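You operate a simulated robot arm through the tools that you are given. There is no shell and no other tool. Be economical: measure what you need, move in short steps, check, and stop when the job is done.

You are at the controls of a simulated robot arm. One attempt, no reset.

Task
Pencil in the box on the lounge card and file it.
Fine: shade the whole box; card into the green box, lid shut; the pencil goes back. A coat counts when it lies all over at full strength: go over it till it gets no stronger.

Only the result counts: the job must be done as asked and must still hold three seconds after the hand-in. Knocking over, shifting, dropping, spilling or breaking anything else fails it. A push-on lid holds only when it is set on centred and level and pressed home; a screw cap is set on level and turned clockwise until tight.

Robot
A 6-joint arm with a two-finger gripper, fixed in place. Base frame: the origin is at the foot of the arm, x ahead of it, y to its left, z up; the work surface is at about z = 0. Readings come in cm, rad, newtons and seconds.
With the tool pointing down near the work surface it reaches from about 18 to 48 cm from the base axis. Its first joint turns from -1.152 to 1.152 rad. Payload 1.76 kg.
Tool frame: the origin (TCP) lies between the finger pads and is the grasp point; the fingertips stand 2.9 cm ahead of it; z points along the fingers, y is the line along which they close. The gripper opens to 8.2 cm. The gripper's body begins 5.8 cm behind the TCP.
Orientation is told as [roll, pitch, yaw] about the base's x, y, z axes, in that order, counted from this pose: with the fingers straight down and closing along the base's y, the tool's x points along the base's -x, its y along +y and its z along -z.

Tools
- The arm moves only by the tool drive_tool. Its argument "increments" is a list of rows, each a list of 7 numbers: the turn, a rotation vector about the tool's x, y, z in units of 5 degrees (1.0 is 5 degrees), then the shift along the tool's x, y, z in units of 50 mm (1.0 is 50 mm), then the opening, from 0 (shut) to 1 (fully open). In form: [[rx, ry, rz, x, y, z, gripper], ...]. A call has 1 to 10 rows; each row shifts and turns the commanded pose from where the row before left it, along the tool's axes as they then stand. A call with a number of a shift or a turn outside -1 to 1 is refused whole. Rows are played at 5 a second. More than 5 cm and 0.15 rad between two rows, or a gripper value outside its range, and nothing of the call is played. Where a pose cannot be reached the arm comes as near as it can. A force on the tool above 90 N (or 10 N above the force at the start of the call, whichever is more), or a blocked arm, ends the call early, and 0.2 s more pass. The fingers move at their own pace and stop on an object; they squeeze with about 27 N. The grip force told is the motor's: it shows also when the fingers shut on nothing. Time passes only in rows, and 0.2 s behind the last, so rows that do not move let the fingers close. It gives the time, the measured TCP pose, the force on the tool (base axes), the opening and the grip force at its end, in the units of the frame above (readings bear some noise), with the torque about the TCP (base axes, N m) and any sound that the robot's microphone picked up, and new pictures: "show" is both (left out), scene, wrist or none.
- Cameras (640 x 400 px; columns grow to the right, rows downward): "scene" is fixed at [7.13, 34.45, 44.3]; the picture's right is [-0.59, -0.80, 0.00], its down [-0.32, 0.24, -0.92] and it looks along [0.74, -0.54, -0.40] (base axes); focal length 302 px, centre (320, 200). "wrist" rides on the gripper at [7.9, 0.4, -8.9] in the tool frame; the picture's right is [-0.05, 1.00, 0.00], its down [-0.71, -0.04, -0.71] and it looks along [-0.71, -0.04, 0.71] (tool axes); focal length 256 px, centre (320, 200). There is no depth. A picture from a camera that has moved, and an enlarged one, comes with that camera's place and axes in the base frame and with its lens.
- inspect(camera, box): a new picture of the part [left, top, right, bottom] of that camera's present view, enlarged. No time passes.
- close_job(): hands the job in; it is judged then, once.

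Go step by step. Nothing tells you positions but the pictures and the camera data: compare them with the known pose of the tool, close in by small moves and look again before you grip or let go. The budget is 120 turns and 200 pictures, counting those below and the enlarged ones. Unless the task says otherwise, let go and move clear before handing in, and close with one line.

The tools are called after ">>>" as name(argument=value, ...) on one line, values as JSON. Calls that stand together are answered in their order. drive_tool: Moves the arm, as the interface text tells. Its arguments: {"type":"object","properties":{"increments":{"type":"array"},"show":{"type":"string","enum":["both","scene","wrist","none"]}},"required":["increments"]} The other tools are called the same way: inspect (camera, box) takes an enlarged picture of a part of a camera's view; close_job () hands the job in.

At the start:

```text
clock: 0.0
tcp_pos: [29.99, 0.22, 32.01]
tool_rot: [-0.002, -0.002, 0.0]
wrist_force: [0.1, -0.1, 0.1]
wrist_torque: [0.0, 0.0, 0.0]
grip_width: 8.2
gripper_force: 0.0
```

scene: 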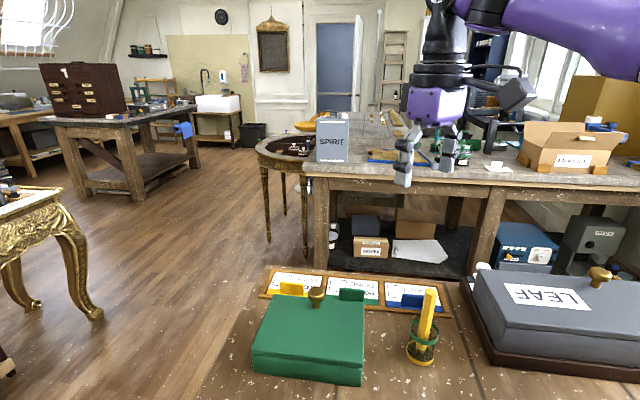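
wrist: 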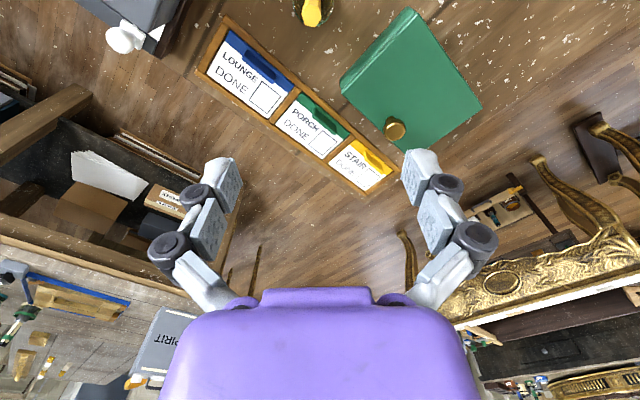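

I see three cards in a wooden rack (lounge has a blue tab), a green box with a brass-knob lid, a pencil standing in a holder and a grey LEAF box. I'll look closer first.

>>> inspect(camera="wrist", box=[180, 0, 500, 200])

>>> inspect(camera="scene", box=[240, 250, 480, 400])

```text
2.00 times, centred on (340, 100) of wrist
camera zoom: at [22.02, 0.6, 40.82], right [0.05, 1.0, 0.0], down [0.7, -0.04, 0.71], along [0.71, -0.04, -0.71], focal length 512 px, centre (280, 400)
```

zoom: 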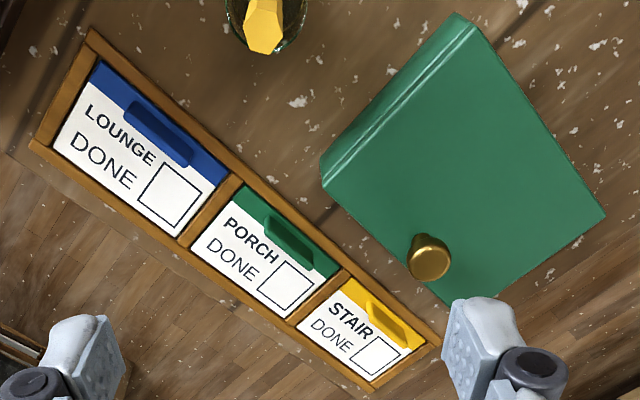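

```text
2.67 times, centred on (360, 325) of scene
camera zoom: at [7.13, 34.45, 44.3], right [-0.59, -0.8, 0.0], down [-0.32, 0.24, -0.92], along [0.74, -0.54, -0.4], focal length 806 px, centre (213, -133)
```

zoom: 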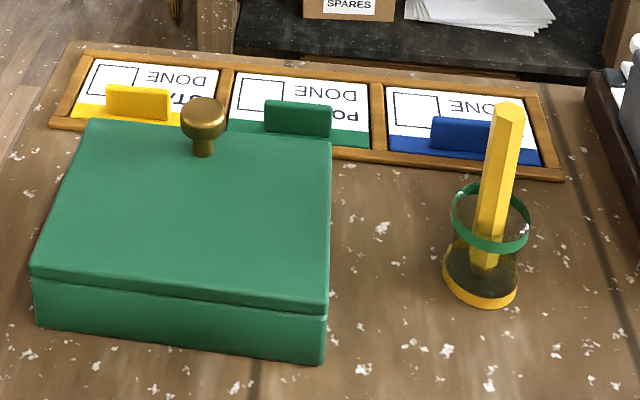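

The pencil stands near (26.3, 0), top at about z = 14; the lounge box is near (39.5, -9.2). I move above the pencil for a closer look.

>>> drive_tool(increments=[[0, 0, 0, 0.37, 0.0, 0.7, 1], [0, 0, 0, 0.37, 0, 0.7, 1], [0, 0, 0, 0, 0, 0.6, 1], [0, 0, 0, 0, 0, 0, 1]])

```text
clock: 1.0
tcp_pos: [26.24, 0.27, 21.77]
tool_rot: [-0.001, -0.002, 0.0]
wrist_force: [0.5, 0.2, -0.3]
wrist_torque: [-0.01, -0.03, -0.01]
grip_width: 8.23
gripper_force: 0.0
camera wrist: at [18.32, 0.69, 30.74], right [0.05, 1.0, 0.0], down [0.7, -0.04, 0.71], along [0.71, -0.04, -0.71], focal length 256 px, centre (320, 200)
```

scene: 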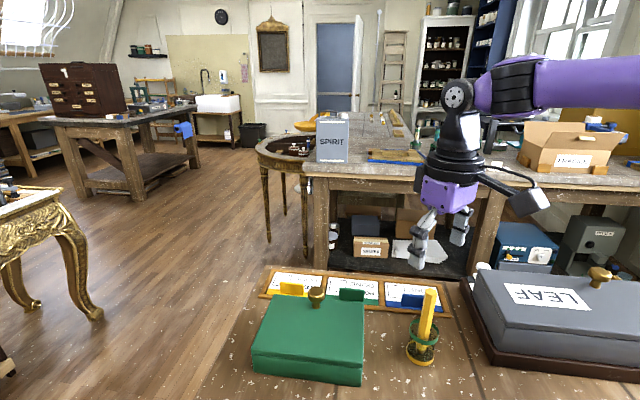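
wrist: 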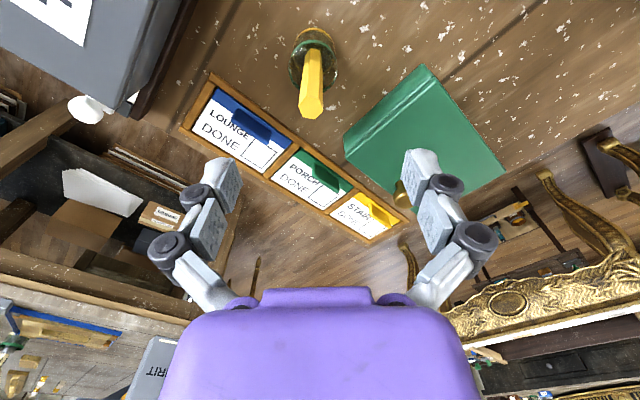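

>>> inspect(camera="wrist", box=[260, 10, 372, 130])

>>> inspect(camera="scene", box=[390, 275, 460, 375])

```text
3.33 times, centred on (316, 70) of wrist
camera zoom: at [18.32, 0.69, 30.74], right [0.05, 1.0, 0.0], down [0.7, -0.04, 0.71], along [0.71, -0.04, -0.71], focal length 853 px, centre (333, 633)
```

zoom: 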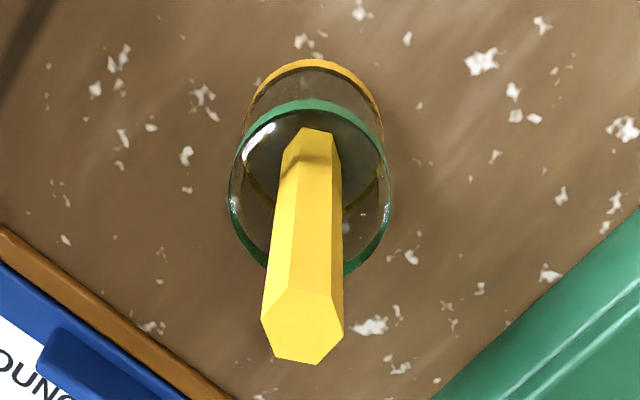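

```text
4.00 times, centred on (425, 325) of scene
camera zoom: at [7.13, 34.45, 44.3], right [-0.59, -0.8, 0.0], down [-0.32, 0.24, -0.92], along [0.74, -0.54, -0.4], focal length 1210 px, centre (-100, -300)
```

zoom: 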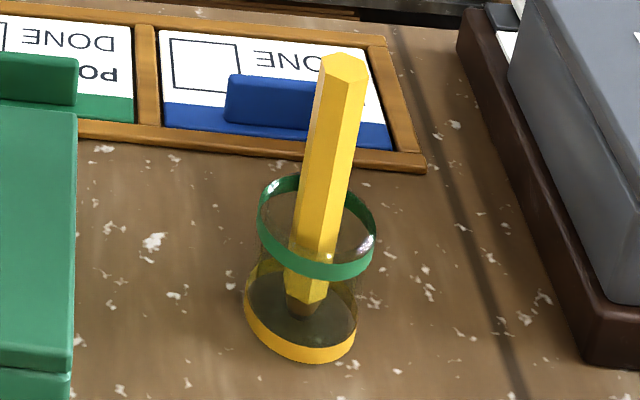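

The pencil sits point-down, upright, at about (26.4, -0.15); its flats are turned about 20°. I turn the gripper to suit and lower partway.

>>> drive_tool(increments=[[0, 0, 0, -0.03, -0.084, 0, 1], [0, 0, -1, 0, 0, 0, 1], [0, 0, -1, 0, 0, 0.2, 1], [0, 0, -1, 0, 0, 0.4, 1], [0, 0, -1, 0, 0, 0.4, 1], [0, 0, 0, 0, 0, 0.3, 1], [0, 0, 0, 0, 0, 0, 1]])

```text
clock: 2.6
tcp_pos: [26.4, -0.09, 15.51]
tool_rot: [-0.002, -0.002, 0.349]
wrist_force: [1.0, 0.5, -0.2]
wrist_torque: [0.0, 0.02, -0.02]
grip_width: 8.22
gripper_force: 0.0
camera wrist: at [18.89, -2.53, 24.35], right [-0.29, 0.96, 0.0], down [0.68, 0.21, 0.71], along [0.68, 0.21, -0.71], focal length 256 px, centre (320, 200)
```

scene: 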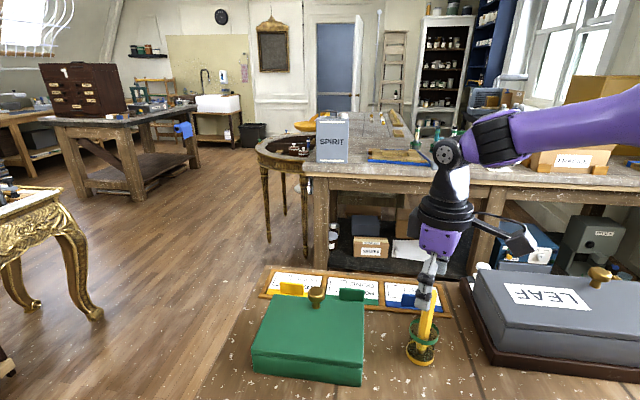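
wrist: 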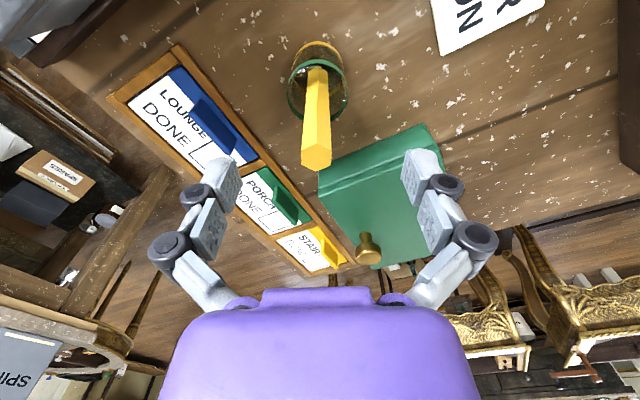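

The pencil lies about 3 mm off centre between the fingers; I correct, lower and look again.

>>> drive_tool(increments=[[0, 0, 0, 0.03, -0.05, 0, 1], [0, 0, 0, 0, 0, 0.3, 1], [0, 0, 0, 0, 0, 0.3, 1], [0, 0, 0, 0, 0, 0.26, 1], [0, 0, 0, 0, 0, 0, 1]])

>>> inspect(camera="scene", box=[390, 245, 470, 375])

```text
clock: 3.8
tcp_pos: [26.62, -0.47, 11.13]
tool_rot: [-0.003, -0.001, 0.349]
wrist_force: [-0.6, 0.0, -0.2]
wrist_torque: [0.01, 0.0, 0.0]
grip_width: 8.21
gripper_force: 0.0
camera wrist: at [18.88, -2.82, 20.03], right [-0.29, 0.96, 0.0], down [0.68, 0.21, 0.71], along [0.68, 0.21, -0.71], focal length 256 px, centre (320, 200)
```

scene: 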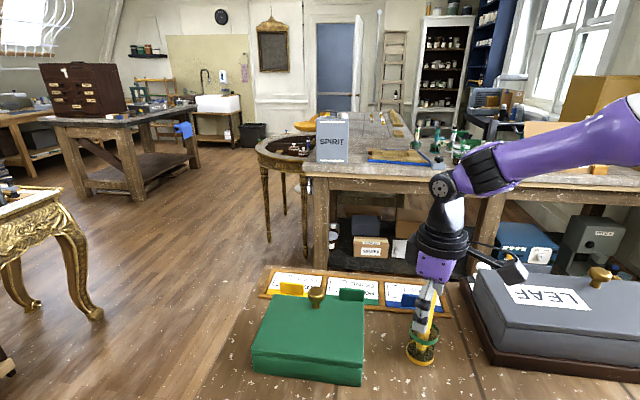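
wrist: 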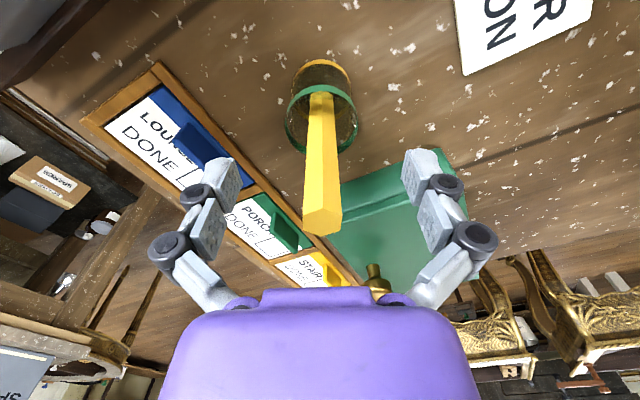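

```text
3.08 times, centred on (430, 310) of scene
camera zoom: at [7.13, 34.45, 44.3], right [-0.59, -0.8, 0.0], down [-0.32, 0.24, -0.92], along [0.74, -0.54, -0.4], focal length 930 px, centre (-18, -138)
```

zoom: 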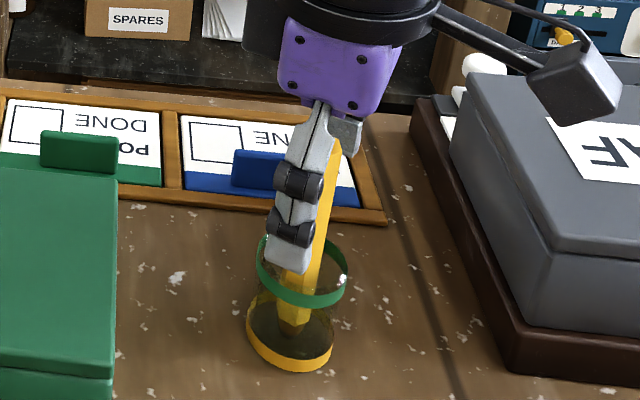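

Centred and above the cup rim; closing on the pencil.

>>> drive_tool(increments=[[0, 0, 0, 0, 0, 0, 0], [0, 0, 0, 0, 0, 0, 0], [0, 0, 0, 0, 0, 0, 0], [0, 0, 0, 0, 0, 0, 0]])

```text
clock: 4.8
tcp_pos: [26.61, -0.39, 11.27]
tool_rot: [-0.001, -0.003, 0.349]
wrist_force: [0.4, 1.5, 13.9]
wrist_torque: [0.22, -0.16, -0.02]
grip_width: 1.44
gripper_force: 26.7
camera wrist: at [18.91, -2.82, 20.06], right [-0.29, 0.96, 0.0], down [0.67, 0.21, 0.71], along [0.68, 0.21, -0.71], focal length 256 px, centre (320, 200)
```

scene: 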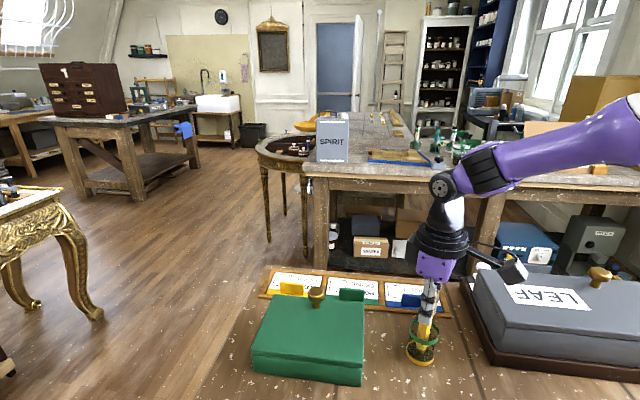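
wrist: 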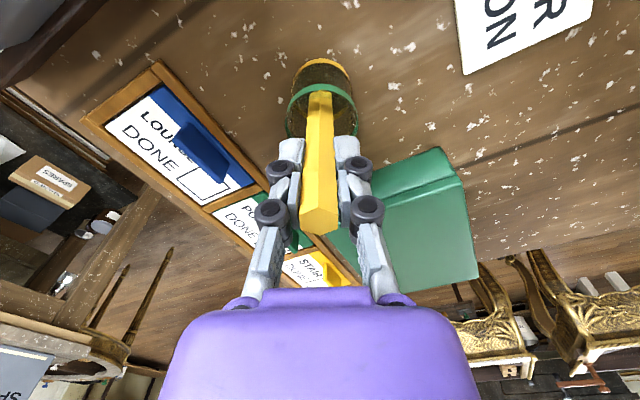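

Gripped (1.44 cm). Lifting straight up clear of the cup.

>>> drive_tool(increments=[[0, 0, 0, 0, 0, -0.2, 0], [0, 0, 0, 0, 0, -0.3, 0], [0, 0, 0, 0, 0, -0.4, 0], [0, 0, 0, 0, 0, -0.5, 0], [0, 0, 0, 0, 0, -0.3, 0], [0, 0, 0, 0, 0, 0, 0]])

>>> inspect(camera="scene", box=[380, 230, 480, 380])

```text
clock: 6.2
tcp_pos: [26.3, -0.47, 19.77]
tool_rot: [-0.001, -0.001, 0.348]
wrist_force: [0.0, 0.3, 0.1]
wrist_torque: [0.0, -0.02, -0.02]
grip_width: 1.42
gripper_force: 26.5
camera wrist: at [18.68, -2.85, 28.6], right [-0.29, 0.96, 0.0], down [0.68, 0.21, 0.71], along [0.68, 0.2, -0.71], focal length 256 px, centre (320, 200)
```

scene: 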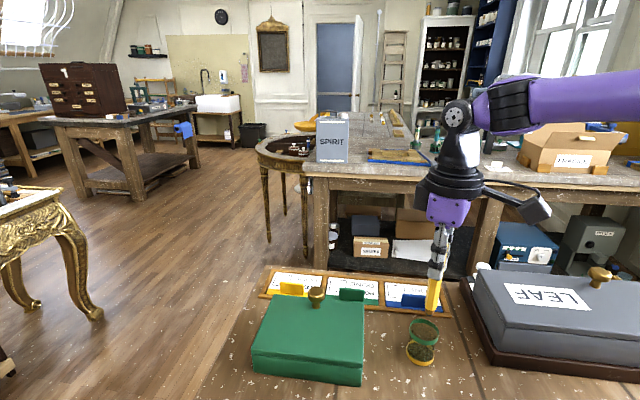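
wrist: 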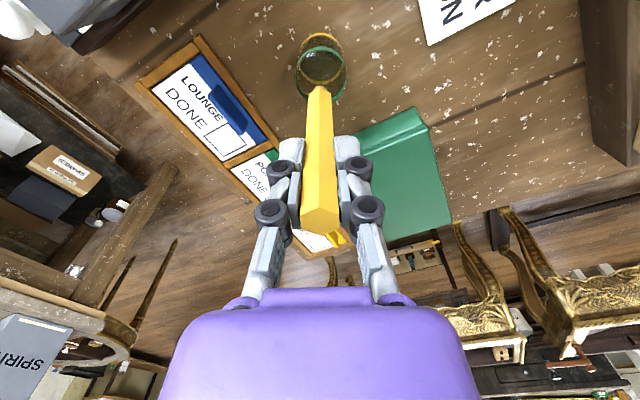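

```text
2.67 times, centred on (430, 305) of scene
camera zoom: at [7.13, 34.45, 44.3], right [-0.59, -0.8, 0.0], down [-0.32, 0.24, -0.92], along [0.74, -0.54, -0.4], focal length 806 px, centre (27, -80)
```

zoom: 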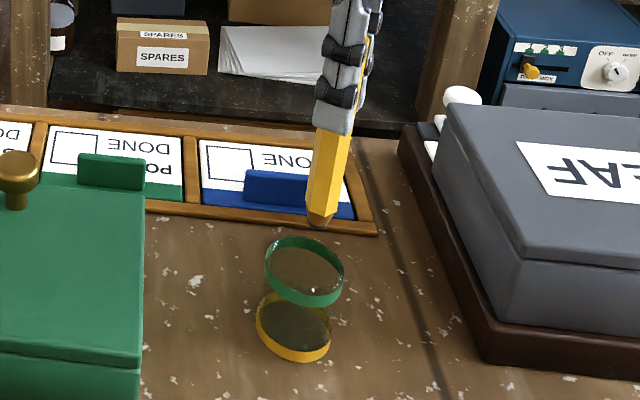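

Pencil is up; its point is about 10.9 cm below the TCP. The tray lies at 45°, so I turn the tool to yaw 45° and carry the pencil over the lounge box centre (39.5, -9.1).

>>> drive_tool(increments=[[0, 0, -1, 0, 0, 0, 0], [0, 0, -1, 0, 0, 0, 0], [0, 0, -1, 0, 0, 0, 0], [0, 0, -1, 0, 0, 0, 0], [0, 0, -1, 0, 0, 0, 0], [0, 0, 0, -0.16, -0.77, 0, 0], [0, 0, 0, -0.16, -0.77, 0, 0], [0, 0, 0, -0.16, -0.77, 0, 0], [0, 0, 0, -0.166, -0.776, 0, 0], [0, 0, 0, 0, 0, 0, 0]])

>>> drive_tool(increments=[[0, 0, 0, 0, 0, 0.4, 0], [0, 0, 0, 0, 0, 0.4, 0], [0, 0, 0, 0, 0, 0.2, 0], [0, 0, 0, 0, 0, 0, 0]])

>>> inspect(camera="wrist", box=[220, 20, 420, 170])

>>> inspect(camera="scene", box=[350, 230, 470, 330])

```text
clock: 8.4
tcp_pos: [39.41, -9.04, 19.77]
tool_rot: [-0.002, 0.002, 0.786]
wrist_force: [0.4, -0.1, -0.2]
wrist_torque: [-0.01, -0.01, 0.02]
grip_width: 1.42
gripper_force: 26.7
camera wrist: at [33.55, -14.44, 28.6], right [-0.67, 0.74, 0.0], down [0.53, 0.47, 0.71], along [0.53, 0.47, -0.71], focal length 256 px, centre (320, 200)
```

scene: 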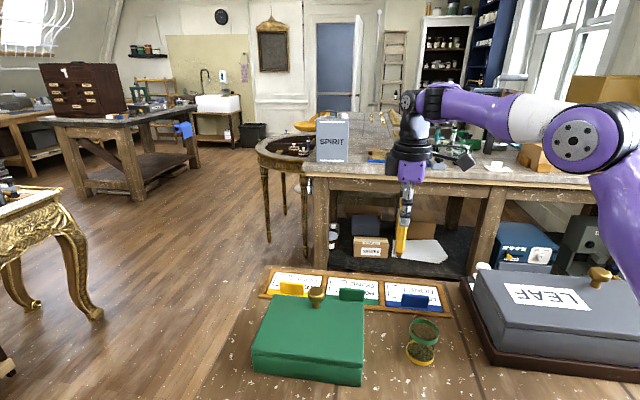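
wrist: 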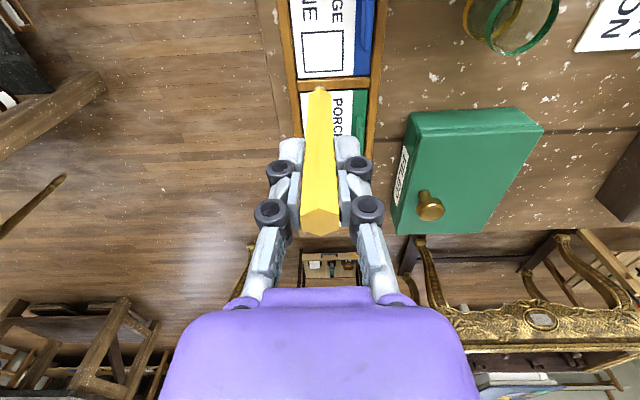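

```text
clock: 9.4
tcp_pos: [39.69, -9.03, 14.62]
tool_rot: [-0.002, 0.0, 0.785]
wrist_force: [0.1, 1.0, -0.3]
wrist_torque: [0.01, 0.0, -0.04]
grip_width: 1.4
gripper_force: 27.2
camera wrist: at [33.67, -14.48, 23.53], right [-0.67, 0.74, 0.0], down [0.52, 0.47, 0.71], along [0.53, 0.47, -0.71], focal length 256 px, centre (320, 200)
```

scene: 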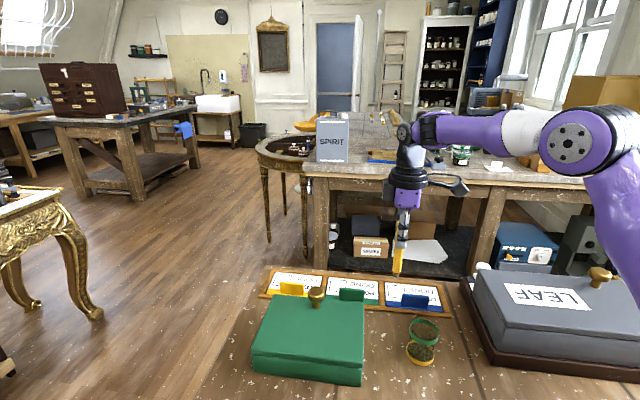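
wrist: 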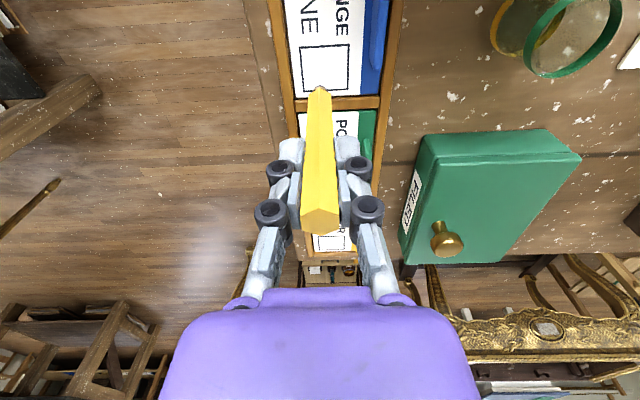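

```text
2.67 times, centred on (320, 95) of wrist
camera zoom: at [33.67, -14.48, 23.53], right [-0.67, 0.74, 0.0], down [0.52, 0.47, 0.71], along [0.53, 0.47, -0.71], focal length 683 px, centre (320, 480)
```

zoom: 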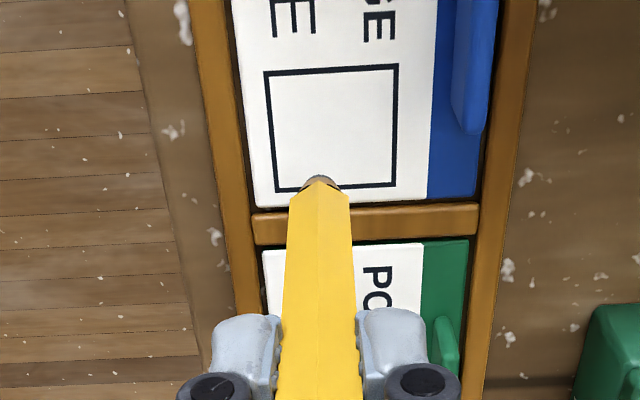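

```text
4.00 times, centred on (410, 280) of scene
camera zoom: at [7.13, 34.45, 44.3], right [-0.59, -0.8, 0.0], down [-0.32, 0.24, -0.92], along [0.74, -0.54, -0.4], focal length 1210 px, centre (-40, -120)
```

zoom: 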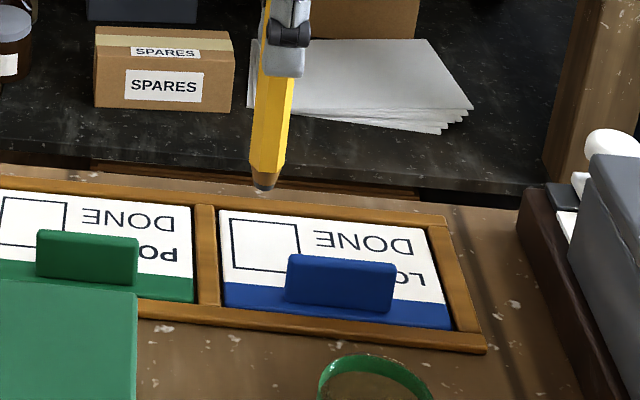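

The box is about 3.7 cm square centred near (39.0, -9.2), and the point is slightly off it. I correct and lower to just above the card.

>>> drive_tool(increments=[[0, 0, 0, 0.056, 0.084, 0, 0], [0, 0, 0, 0, 0, 0.26, 0], [0, 0, 0, 0, 0, 0.16, 0], [0, 0, 0, 0, 0, 0, 0]])

>>> inspect(camera="wrist", box=[260, 20, 420, 120])

>>> inspect(camera="scene", box=[370, 250, 460, 330])

```text
clock: 10.4
tcp_pos: [39.16, -9.05, 12.44]
tool_rot: [-0.001, 0.0, 0.785]
wrist_force: [-0.1, 0.8, -0.7]
wrist_torque: [0.01, 0.02, 0.01]
grip_width: 1.39
gripper_force: 26.5
camera wrist: at [33.19, -14.4, 21.37], right [-0.67, 0.74, 0.0], down [0.52, 0.47, 0.71], along [0.53, 0.47, -0.71], focal length 256 px, centre (320, 200)
```

scene: 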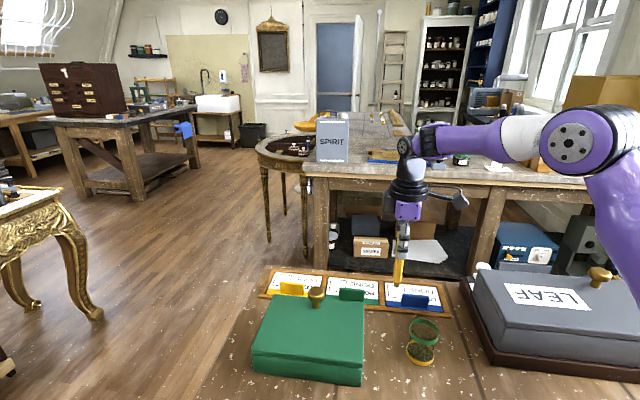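
wrist: 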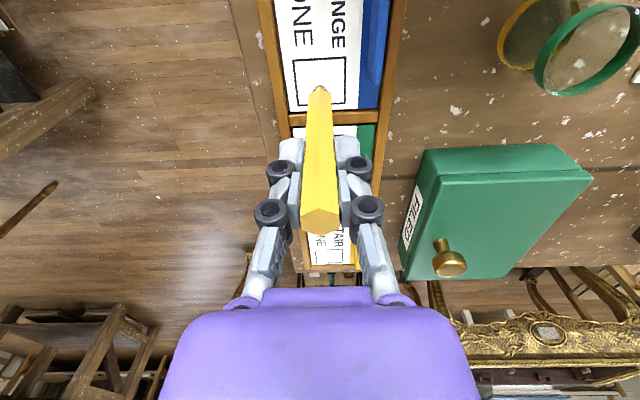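

```text
4.00 times, centred on (340, 70) of wrist
camera zoom: at [33.19, -14.4, 21.37], right [-0.67, 0.74, 0.0], down [0.52, 0.47, 0.71], along [0.53, 0.47, -0.71], focal length 1024 px, centre (240, 720)
```

zoom: 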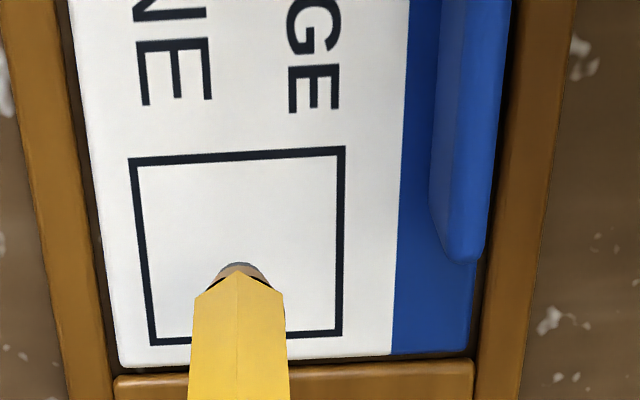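

```text
5.00 times, centred on (415, 290) of scene
camera zoom: at [7.13, 34.45, 44.3], right [-0.59, -0.8, 0.0], down [-0.32, 0.24, -0.92], along [0.74, -0.54, -0.4], focal length 1512 px, centre (-155, -250)
```

zoom: 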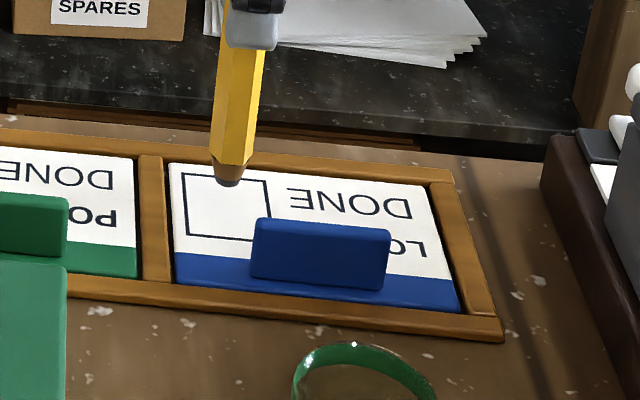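

The point is about over the box centre. I lower in small steps until the force shows contact.

>>> drive_tool(increments=[[0, 0, 0, 0, 0, 0.06, 0], [0, 0, 0, 0, 0, 0.04, 0], [0, 0, 0, 0, 0, 0, 0]], show="wrist")

>>> inspect(camera="scene", box=[370, 250, 460, 330])

```text
clock: 11.2
tcp_pos: [39.13, -9.0, 12.07]
tool_rot: [-0.002, -0.002, 0.784]
wrist_force: [0.1, 0.3, 0.5]
wrist_torque: [-0.02, 0.0, 0.0]
grip_width: 1.41
gripper_force: 26.8
camera wrist: at [33.2, -14.39, 20.94], right [-0.67, 0.74, 0.0], down [0.52, 0.47, 0.71], along [0.53, 0.47, -0.71], focal length 256 px, centre (320, 200)
```

wrist: 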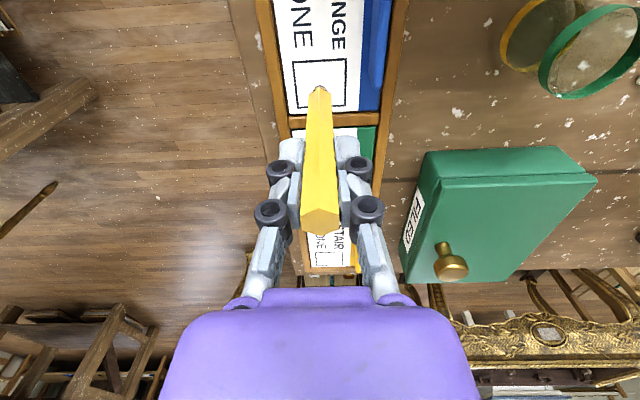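

```text
5.00 times, centred on (415, 290) of scene
camera zoom: at [7.13, 34.45, 44.3], right [-0.59, -0.8, 0.0], down [-0.32, 0.24, -0.92], along [0.74, -0.54, -0.4], focal length 1512 px, centre (-155, -250)
```

zoom: 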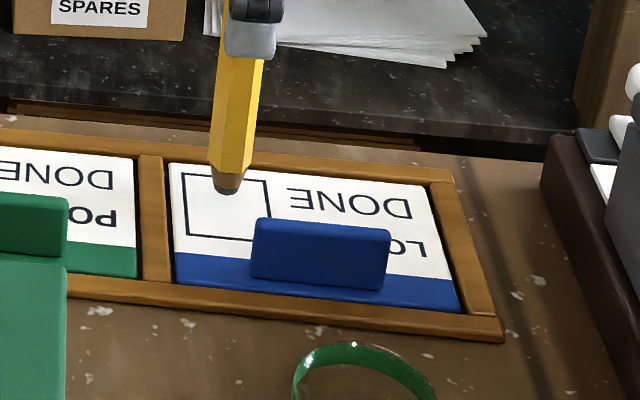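

>>> drive_tool(increments=[[0, 0, 0, 0, 0, 0.04, 0], [0, 0, 0, 0, 0, 0.03, 0], [0, 0, 0, 0, 0, 0.03, 0], [0, 0, 0, 0, 0, 0, 0]], show="none")

>>> inspect(camera="scene", box=[370, 250, 460, 330])

```text
clock: 12.2
tcp_pos: [39.1, -8.98, 11.47]
tool_rot: [-0.002, 0.001, 0.787]
wrist_force: [-0.1, -0.5, 0.4]
wrist_torque: [0.0, 0.02, 0.0]
grip_width: 1.43
gripper_force: 26.7
```

```text
5.00 times, centred on (415, 290) of scene
camera zoom: at [7.13, 34.45, 44.3], right [-0.59, -0.8, 0.0], down [-0.32, 0.24, -0.92], along [0.74, -0.54, -0.4], focal length 1512 px, centre (-155, -250)
```

zoom: 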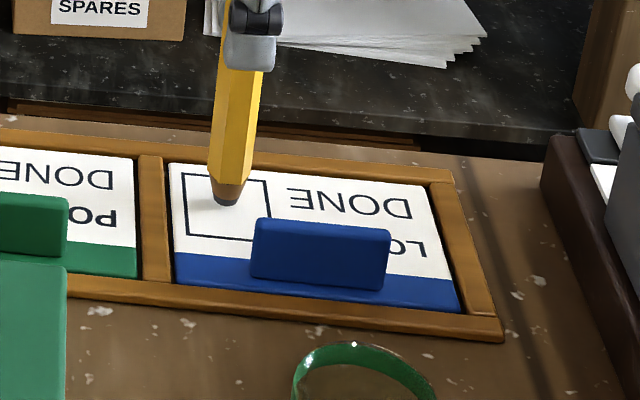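

Nearly touching (a shadow shows under the point). A few more 1 mm steps.

>>> drive_tool(increments=[[0, 0, 0, 0, 0, 0.02, 0], [0, 0, 0, 0, 0, 0.02, 0], [0, 0, 0, 0, 0, 0, 0]], show="none")

>>> inspect(camera="scene", box=[370, 250, 460, 330])

```text
clock: 13.0
tcp_pos: [39.09, -9.05, 11.36]
tool_rot: [-0.002, 0.0, 0.786]
wrist_force: [0.4, 0.0, -0.9]
wrist_torque: [0.01, -0.03, 0.0]
grip_width: 1.42
gripper_force: 27.3
```

```text
5.00 times, centred on (415, 290) of scene
camera zoom: at [7.13, 34.45, 44.3], right [-0.59, -0.8, 0.0], down [-0.32, 0.24, -0.92], along [0.74, -0.54, -0.4], focal length 1512 px, centre (-155, -250)
```

zoom: 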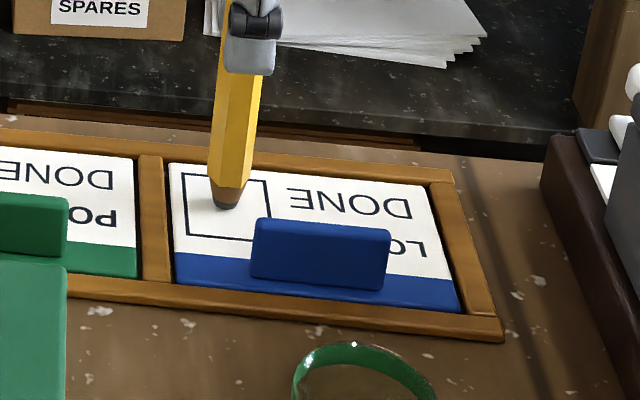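

>>> drive_tool(increments=[[0, 0, 0, 0, 0, 0.02, 0], [0, 0, 0, 0, 0, 0.02, 0], [0, 0, 0, 0, 0, 0, 0]], show="none")

>>> inspect(camera="scene", box=[370, 250, 460, 330])

```text
clock: 13.8
tcp_pos: [39.22, -9.0, 11.31]
tool_rot: [-0.004, -0.002, 0.784]
wrist_force: [-0.4, -0.7, 5.9]
wrist_torque: [0.06, 0.07, -0.03]
grip_width: 1.45
gripper_force: 27.0
```

```text
5.00 times, centred on (415, 290) of scene
camera zoom: at [7.12, 34.45, 44.3], right [-0.59, -0.8, 0.0], down [-0.32, 0.24, -0.92], along [0.74, -0.54, -0.4], focal length 1512 px, centre (-155, -250)
```

zoom: 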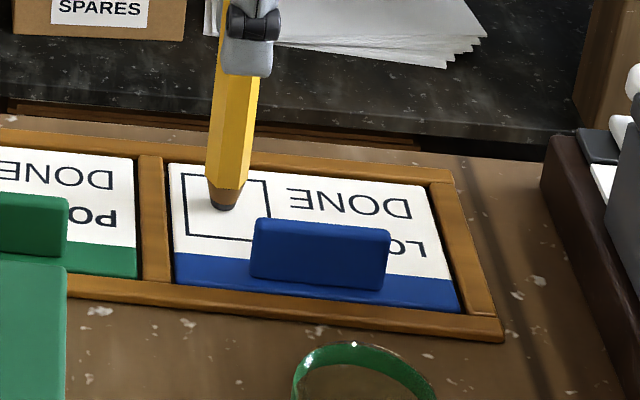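

Contact at about 6 N. A short test stroke to see how it marks.

>>> drive_tool(increments=[[0, 0, 0, 0.1, 0, 0, 0], [0, 0, 0, 0.1, 0, 0, 0], [0, 0, 0, 0.08, 0, 0, 0], [0, 0, 0, 0, 0, 0, 0]])

>>> inspect(camera="wrist", box=[260, 20, 420, 120])

>>> inspect(camera="scene", box=[370, 250, 460, 330])

```text
clock: 14.8
tcp_pos: [38.14, -9.94, 11.18]
tool_rot: [-0.003, 0.0, 0.783]
wrist_force: [2.1, 2.1, 13.2]
wrist_torque: [0.22, -0.25, 0.01]
grip_width: 1.45
gripper_force: 27.1
camera wrist: at [32.18, -15.37, 20.07], right [-0.67, 0.74, 0.0], down [0.52, 0.47, 0.71], along [0.53, 0.47, -0.71], focal length 256 px, centre (320, 200)
```

scene: 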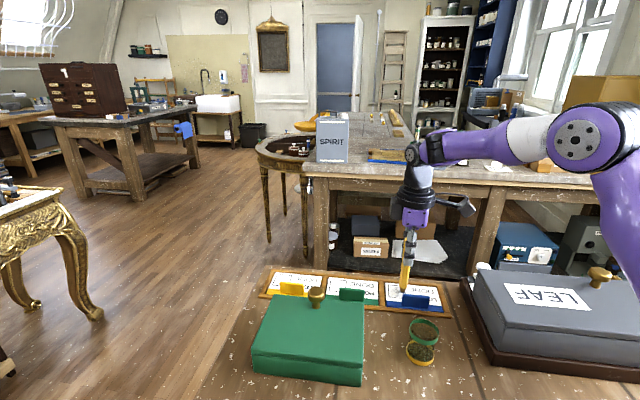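
wrist: 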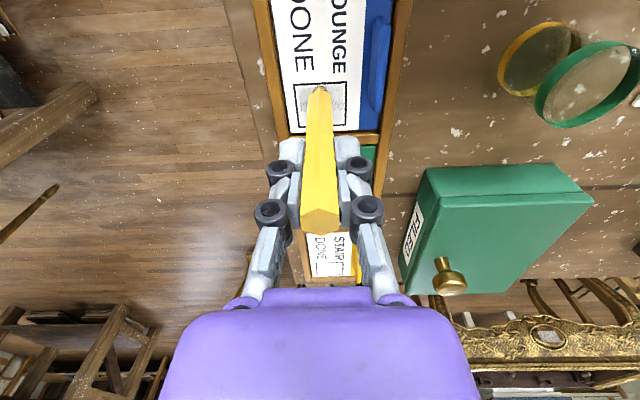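

```text
4.00 times, centred on (340, 70) of wrist
camera zoom: at [32.18, -15.37, 20.07], right [-0.67, 0.74, 0.0], down [0.52, 0.47, 0.71], along [0.53, 0.47, -0.71], focal length 1024 px, centre (240, 720)
```

zoom: 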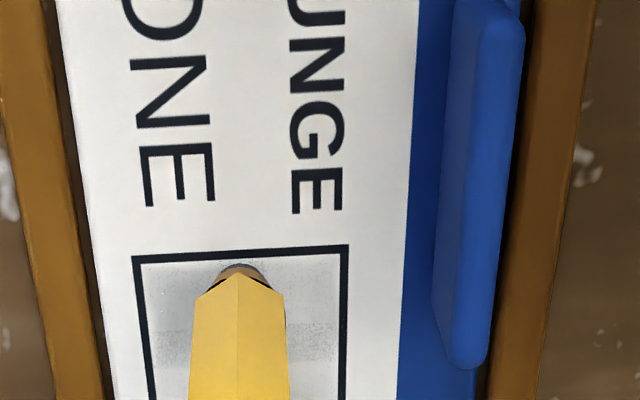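

```text
5.00 times, centred on (415, 290) of scene
camera zoom: at [7.12, 34.45, 44.3], right [-0.59, -0.8, 0.0], down [-0.32, 0.24, -0.92], along [0.74, -0.54, -0.4], focal length 1512 px, centre (-155, -250)
```

zoom: 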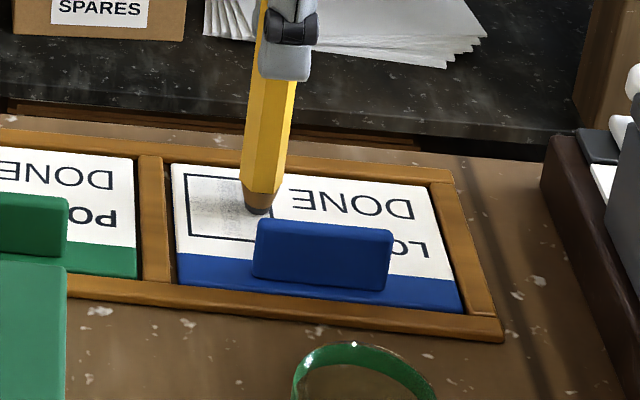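

It marks a broad, light band inside the box. Now passes over the whole box.

>>> drive_tool(increments=[[0, 0, 0, 0, -0.2, 0, 0], [0, 0, 0, -0.14, 0, 0, 0], [0, 0, 0, -0.14, 0, 0, 0], [0, 0, 0, -0.14, 0, 0, 0], [0, 0, 0, -0.14, 0, 0, 0], [0, 0, 0, 0, 0.2, 0, 0], [0, 0, 0, 0.14, 0, 0, 0], [0, 0, 0, 0.14, 0, 0, 0], [0, 0, 0, 0.14, 0, 0, 0], [0, 0, 0, 0.14, 0, 0, 0]], show="none")

>>> drive_tool(increments=[[0, 0, 0, 0, 0.2, 0, 0], [0, 0, 0, -0.14, 0, 0, 0], [0, 0, 0, -0.14, 0, 0, 0], [0, 0, 0, -0.14, 0, 0, 0], [0, 0, 0, -0.14, 0, 0, 0], [0, 0, 0, 0, -0.1, 0, 0], [0, 0, 0, 0.14, 0, 0, 0], [0, 0, 0, 0.14, 0, 0, 0], [0, 0, 0, 0.14, 0, 0, 0], [0, 0, 0, 0.14, 0, 0, 0]], show="none")

>>> inspect(camera="wrist", box=[260, 20, 420, 120])

>>> inspect(camera="scene", box=[370, 250, 460, 330])

```text
clock: 17.0
tcp_pos: [38.09, -10.03, 11.11]
tool_rot: [-0.002, 0.0, 0.786]
wrist_force: [0.2, -0.1, 0.2]
wrist_torque: [0.0, 0.02, 0.0]
grip_width: 1.42
gripper_force: 27.3
```

```text
clock: 19.2
tcp_pos: [37.75, -9.64, 11.08]
tool_rot: [-0.001, 0.0, 0.785]
wrist_force: [-0.2, 0.7, -0.3]
wrist_torque: [0.01, 0.0, -0.01]
grip_width: 1.42
gripper_force: 27.2
```

```text
4.00 times, centred on (340, 70) of wrist
camera zoom: at [31.88, -14.96, 20.04], right [-0.67, 0.74, 0.0], down [0.52, 0.47, 0.71], along [0.53, 0.47, -0.71], focal length 1024 px, centre (240, 720)
```

zoom: 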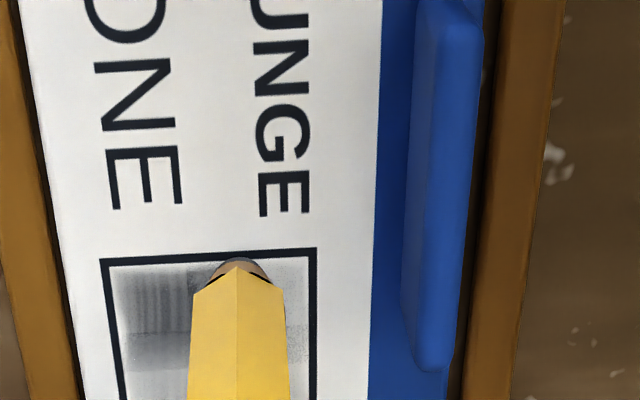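

```text
5.00 times, centred on (415, 290) of scene
camera zoom: at [7.13, 34.45, 44.3], right [-0.59, -0.8, 0.0], down [-0.32, 0.24, -0.92], along [0.74, -0.54, -0.4], focal length 1512 px, centre (-155, -250)
```

zoom: 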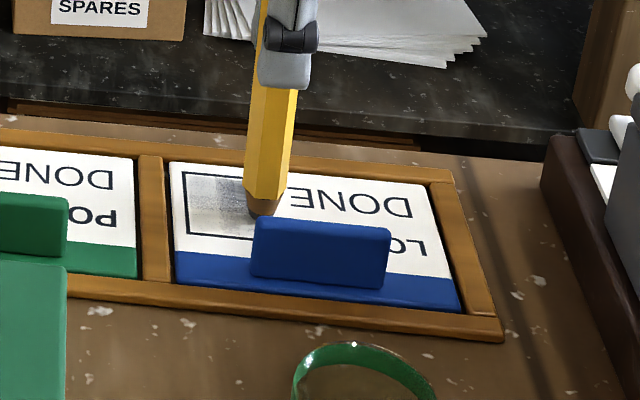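

The pressure has gone (the pencil slid slightly in the grip). I lower by small steps to get light contact again.

>>> drive_tool(increments=[[0, 0, 0, 0, 0, 0.02, 0], [0, 0, 0, 0, 0, 0, 0]], show="none")

```text
clock: 19.8
tcp_pos: [37.85, -9.68, 11.0]
tool_rot: [-0.003, 0.001, 0.785]
wrist_force: [-1.0, 0.4, 1.4]
wrist_torque: [0.0, -0.02, 0.01]
grip_width: 1.47
gripper_force: 26.6
```

>>> drive_tool(increments=[[0, 0, 0, 0, 0.1, 0.02, 0], [0, 0, 0, -0.14, 0, 0, 0], [0, 0, 0, -0.14, 0, 0, 0], [0, 0, 0, -0.14, 0, 0, 0], [0, 0, 0, -0.14, 0, 0, 0], [0, 0, 0, 0, -0.1, 0.01, 0], [0, 0, 0, 0.14, 0, 0, 0], [0, 0, 0, 0.14, 0, 0, 0], [0, 0, 0, 0.14, 0, 0, 0], [0, 0, 0, 0.14, 0, 0, 0]], show="none")

>>> drive_tool(increments=[[0, 0, 0, 0, -0.1, 0.01, 0], [0, 0, 0, -0.14, 0, 0, 0], [0, 0, 0, -0.14, 0, 0, 0], [0, 0, 0, -0.14, 0, 0, 0], [0, 0, 0, -0.14, 0, 0, 0], [0, 0, 0, 0, -0.1, 0, 0], [0, 0, 0, 0.14, 0, 0, 0], [0, 0, 0, 0.14, 0, 0, 0], [0, 0, 0, 0.14, 0, 0, 0], [0, 0, 0, 0.14, 0, 0, 0]], show="none")

>>> inspect(camera="wrist", box=[260, 20, 420, 120])

>>> inspect(camera="scene", box=[370, 250, 460, 330])

```text
clock: 22.0
tcp_pos: [37.73, -9.73, 10.79]
tool_rot: [-0.002, -0.002, 0.784]
wrist_force: [4.4, 4.8, 12.6]
wrist_torque: [0.52, -0.45, -0.03]
grip_width: 1.41
gripper_force: 27.5
```

```text
clock: 24.2
tcp_pos: [38.49, -10.36, 10.81]
tool_rot: [-0.001, 0.001, 0.786]
wrist_force: [0.2, 1.9, 1.0]
wrist_torque: [0.06, -0.03, -0.03]
grip_width: 1.38
gripper_force: 26.5
```

```text
4.00 times, centred on (340, 70) of wrist
camera zoom: at [32.61, -15.75, 19.77], right [-0.67, 0.74, 0.0], down [0.52, 0.47, 0.71], along [0.53, 0.47, -0.71], focal length 1024 px, centre (240, 720)
```

zoom: 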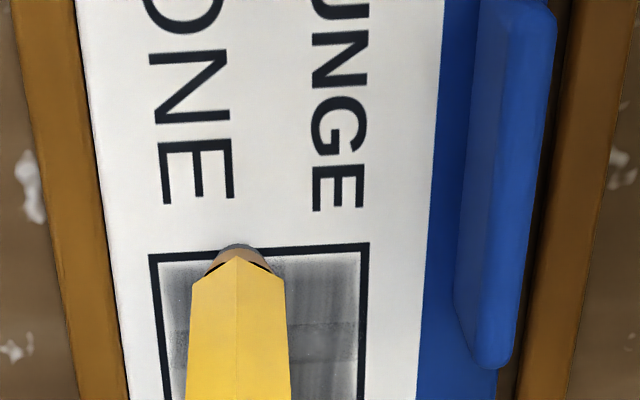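

```text
5.00 times, centred on (415, 290) of scene
camera zoom: at [7.13, 34.45, 44.3], right [-0.59, -0.8, 0.0], down [-0.32, 0.24, -0.92], along [0.74, -0.54, -0.4], focal length 1512 px, centre (-155, -250)
```

zoom: 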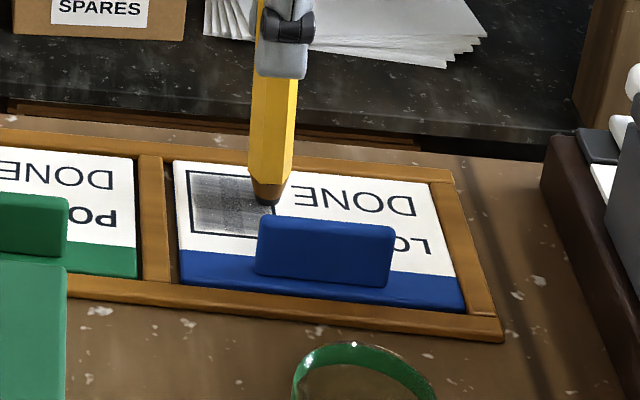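

It is building up. More passes, with light downward feed.

>>> drive_tool(increments=[[0, 0, 0, -0.03, -0.14, 0.03, 0], [0, 0, 0, -0.14, 0, 0, 0], [0, 0, 0, -0.14, 0, 0, 0], [0, 0, 0, -0.14, 0, 0, 0], [0, 0, 0, -0.14, 0, 0, 0], [0, 0, 0, 0, 0.1, 0.01, 0], [0, 0, 0, 0.14, 0, 0, 0], [0, 0, 0, 0.14, 0, 0, 0], [0, 0, 0, 0.14, 0, 0, 0], [0, 0, 0, 0.14, 0, 0, 0]], show="none")

>>> drive_tool(increments=[[0, 0, 0, 0, 0.1, 0.01, 0], [0, 0, 0, -0.14, 0, 0, 0], [0, 0, 0, -0.14, 0, 0, 0], [0, 0, 0, -0.14, 0, 0, 0], [0, 0, 0, -0.14, 0, 0, 0], [0, 0, 0, 0, 0.1, 0.01, 0], [0, 0, 0, 0.14, 0, 0, 0], [0, 0, 0, 0.14, 0, 0, 0], [0, 0, 0, 0.14, 0, 0, 0], [0, 0, 0, 0.14, 0, 0, 0]], show="none")

>>> drive_tool(increments=[[0, 0, 0, 0, 0.1, 0.01, 0], [0, 0, 0, -0.14, 0, 0, 0], [0, 0, 0, -0.14, 0, 0, 0], [0, 0, 0, -0.14, 0, 0, 0], [0, 0, 0, -0.14, 0, 0, 0], [0, 0, 0, 0, 0.08, 0.01, 0], [0, 0, 0, 0.14, 0, 0, 0], [0, 0, 0, 0.14, 0, 0, 0], [0, 0, 0, 0.14, 0, 0, 0], [0, 0, 0, 0.14, 0, 0, 0]], show="none")

>>> inspect(camera="wrist", box=[260, 20, 420, 120])

>>> inspect(camera="scene", box=[370, 250, 460, 330])

```text
clock: 26.4
tcp_pos: [38.66, -10.22, 10.62]
tool_rot: [-0.001, 0.0, 0.786]
wrist_force: [4.2, 3.9, 11.7]
wrist_torque: [0.4, -0.5, -0.02]
grip_width: 1.42
gripper_force: 27.1
```

```text
clock: 28.6
tcp_pos: [37.99, -9.65, 10.55]
tool_rot: [-0.002, 0.0, 0.786]
wrist_force: [0.5, 0.4, 3.9]
wrist_torque: [0.1, -0.1, 0.02]
grip_width: 1.42
gripper_force: 26.6
```

```text
clock: 30.8
tcp_pos: [37.19, -9.08, 10.51]
tool_rot: [-0.001, -0.001, 0.786]
wrist_force: [2.1, 1.7, 7.0]
wrist_torque: [0.19, -0.15, 0.0]
grip_width: 1.42
gripper_force: 27.3
```

```text
4.00 times, centred on (340, 70) of wrist
camera zoom: at [31.34, -14.45, 19.39], right [-0.67, 0.74, 0.0], down [0.53, 0.47, 0.71], along [0.53, 0.47, -0.71], focal length 1024 px, centre (240, 720)
```

zoom: 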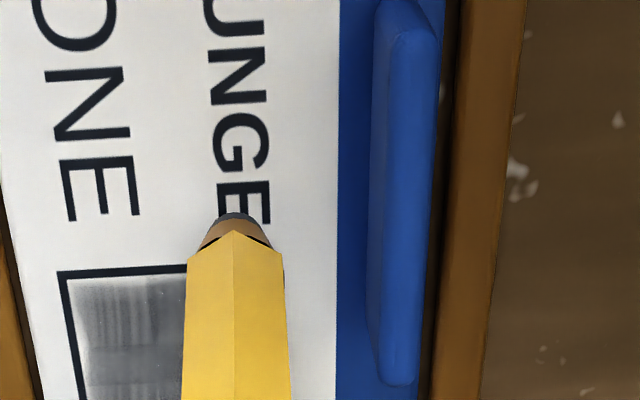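

```text
5.00 times, centred on (415, 290) of scene
camera zoom: at [7.12, 34.45, 44.3], right [-0.59, -0.8, 0.0], down [-0.32, 0.24, -0.92], along [0.74, -0.54, -0.4], focal length 1512 px, centre (-155, -250)
```

zoom: 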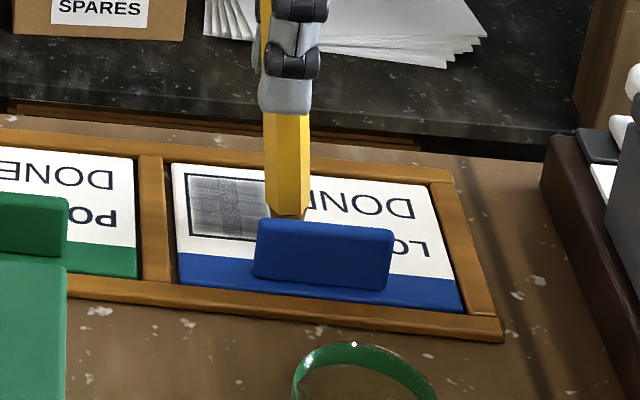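

The strokes along the tool's x have tilted the pencil about 8° in the grip (point ~1.3 cm toward the camera). I shift back to compensate, and stroke along the closing axis, where it cannot tilt.

>>> drive_tool(increments=[[0, 0, 0, -0.13, 0, 0, 0], [0, 0, 0, -0.12, 0, 0, 0], [0, 0, 0, 0, -0.13, 0, 0], [0, 0, 0, 0, -0.13, 0, 0], [0, 0, 0, 0, -0.13, 0, 0], [0, 0, 0, 0, -0.11, 0, 0], [0, 0, 0, 0, 0, 0, 0]])

>>> inspect(camera="wrist", box=[260, 20, 420, 120])

>>> inspect(camera="scene", box=[370, 250, 460, 330])

```text
clock: 32.4
tcp_pos: [40.0, -9.98, 10.62]
tool_rot: [-0.001, 0.001, 0.784]
wrist_force: [0.7, 0.8, 1.8]
wrist_torque: [0.04, 0.06, -0.02]
grip_width: 1.44
gripper_force: 26.9
camera wrist: at [34.09, -15.33, 19.4], right [-0.67, 0.74, 0.0], down [0.53, 0.47, 0.71], along [0.53, 0.47, -0.71], focal length 256 px, centre (320, 200)
```

scene: 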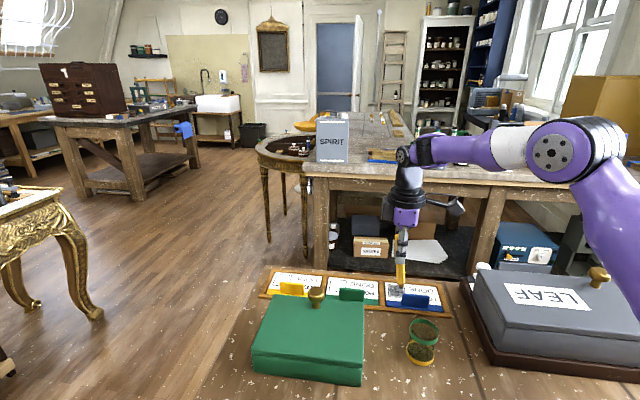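
wrist: 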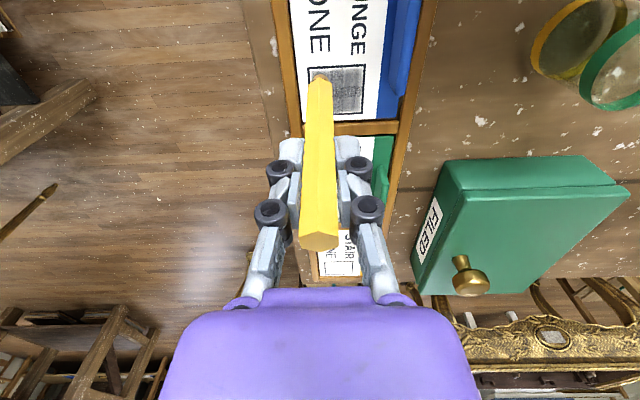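

```text
4.00 times, centred on (340, 70) of wrist
camera zoom: at [34.09, -15.33, 19.4], right [-0.67, 0.74, 0.0], down [0.53, 0.47, 0.71], along [0.53, 0.47, -0.71], focal length 1024 px, centre (240, 720)
```

zoom: 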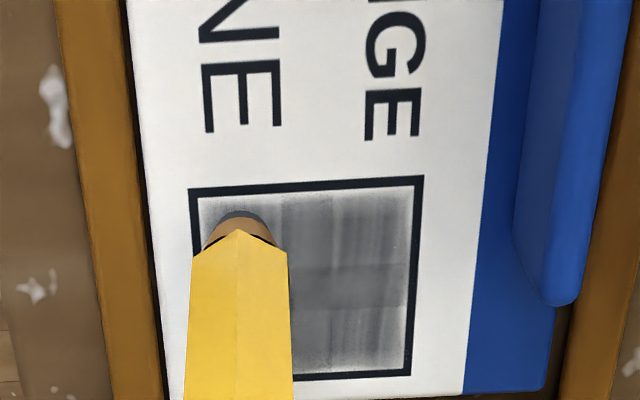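

```text
5.00 times, centred on (415, 290) of scene
camera zoom: at [7.13, 34.45, 44.3], right [-0.59, -0.8, 0.0], down [-0.32, 0.24, -0.92], along [0.74, -0.54, -0.4], focal length 1512 px, centre (-155, -250)
```

zoom: 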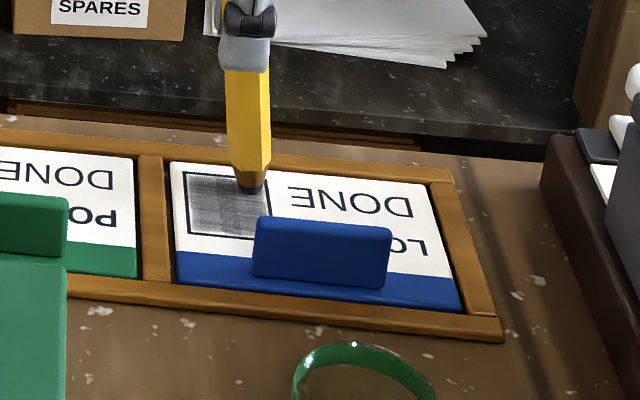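

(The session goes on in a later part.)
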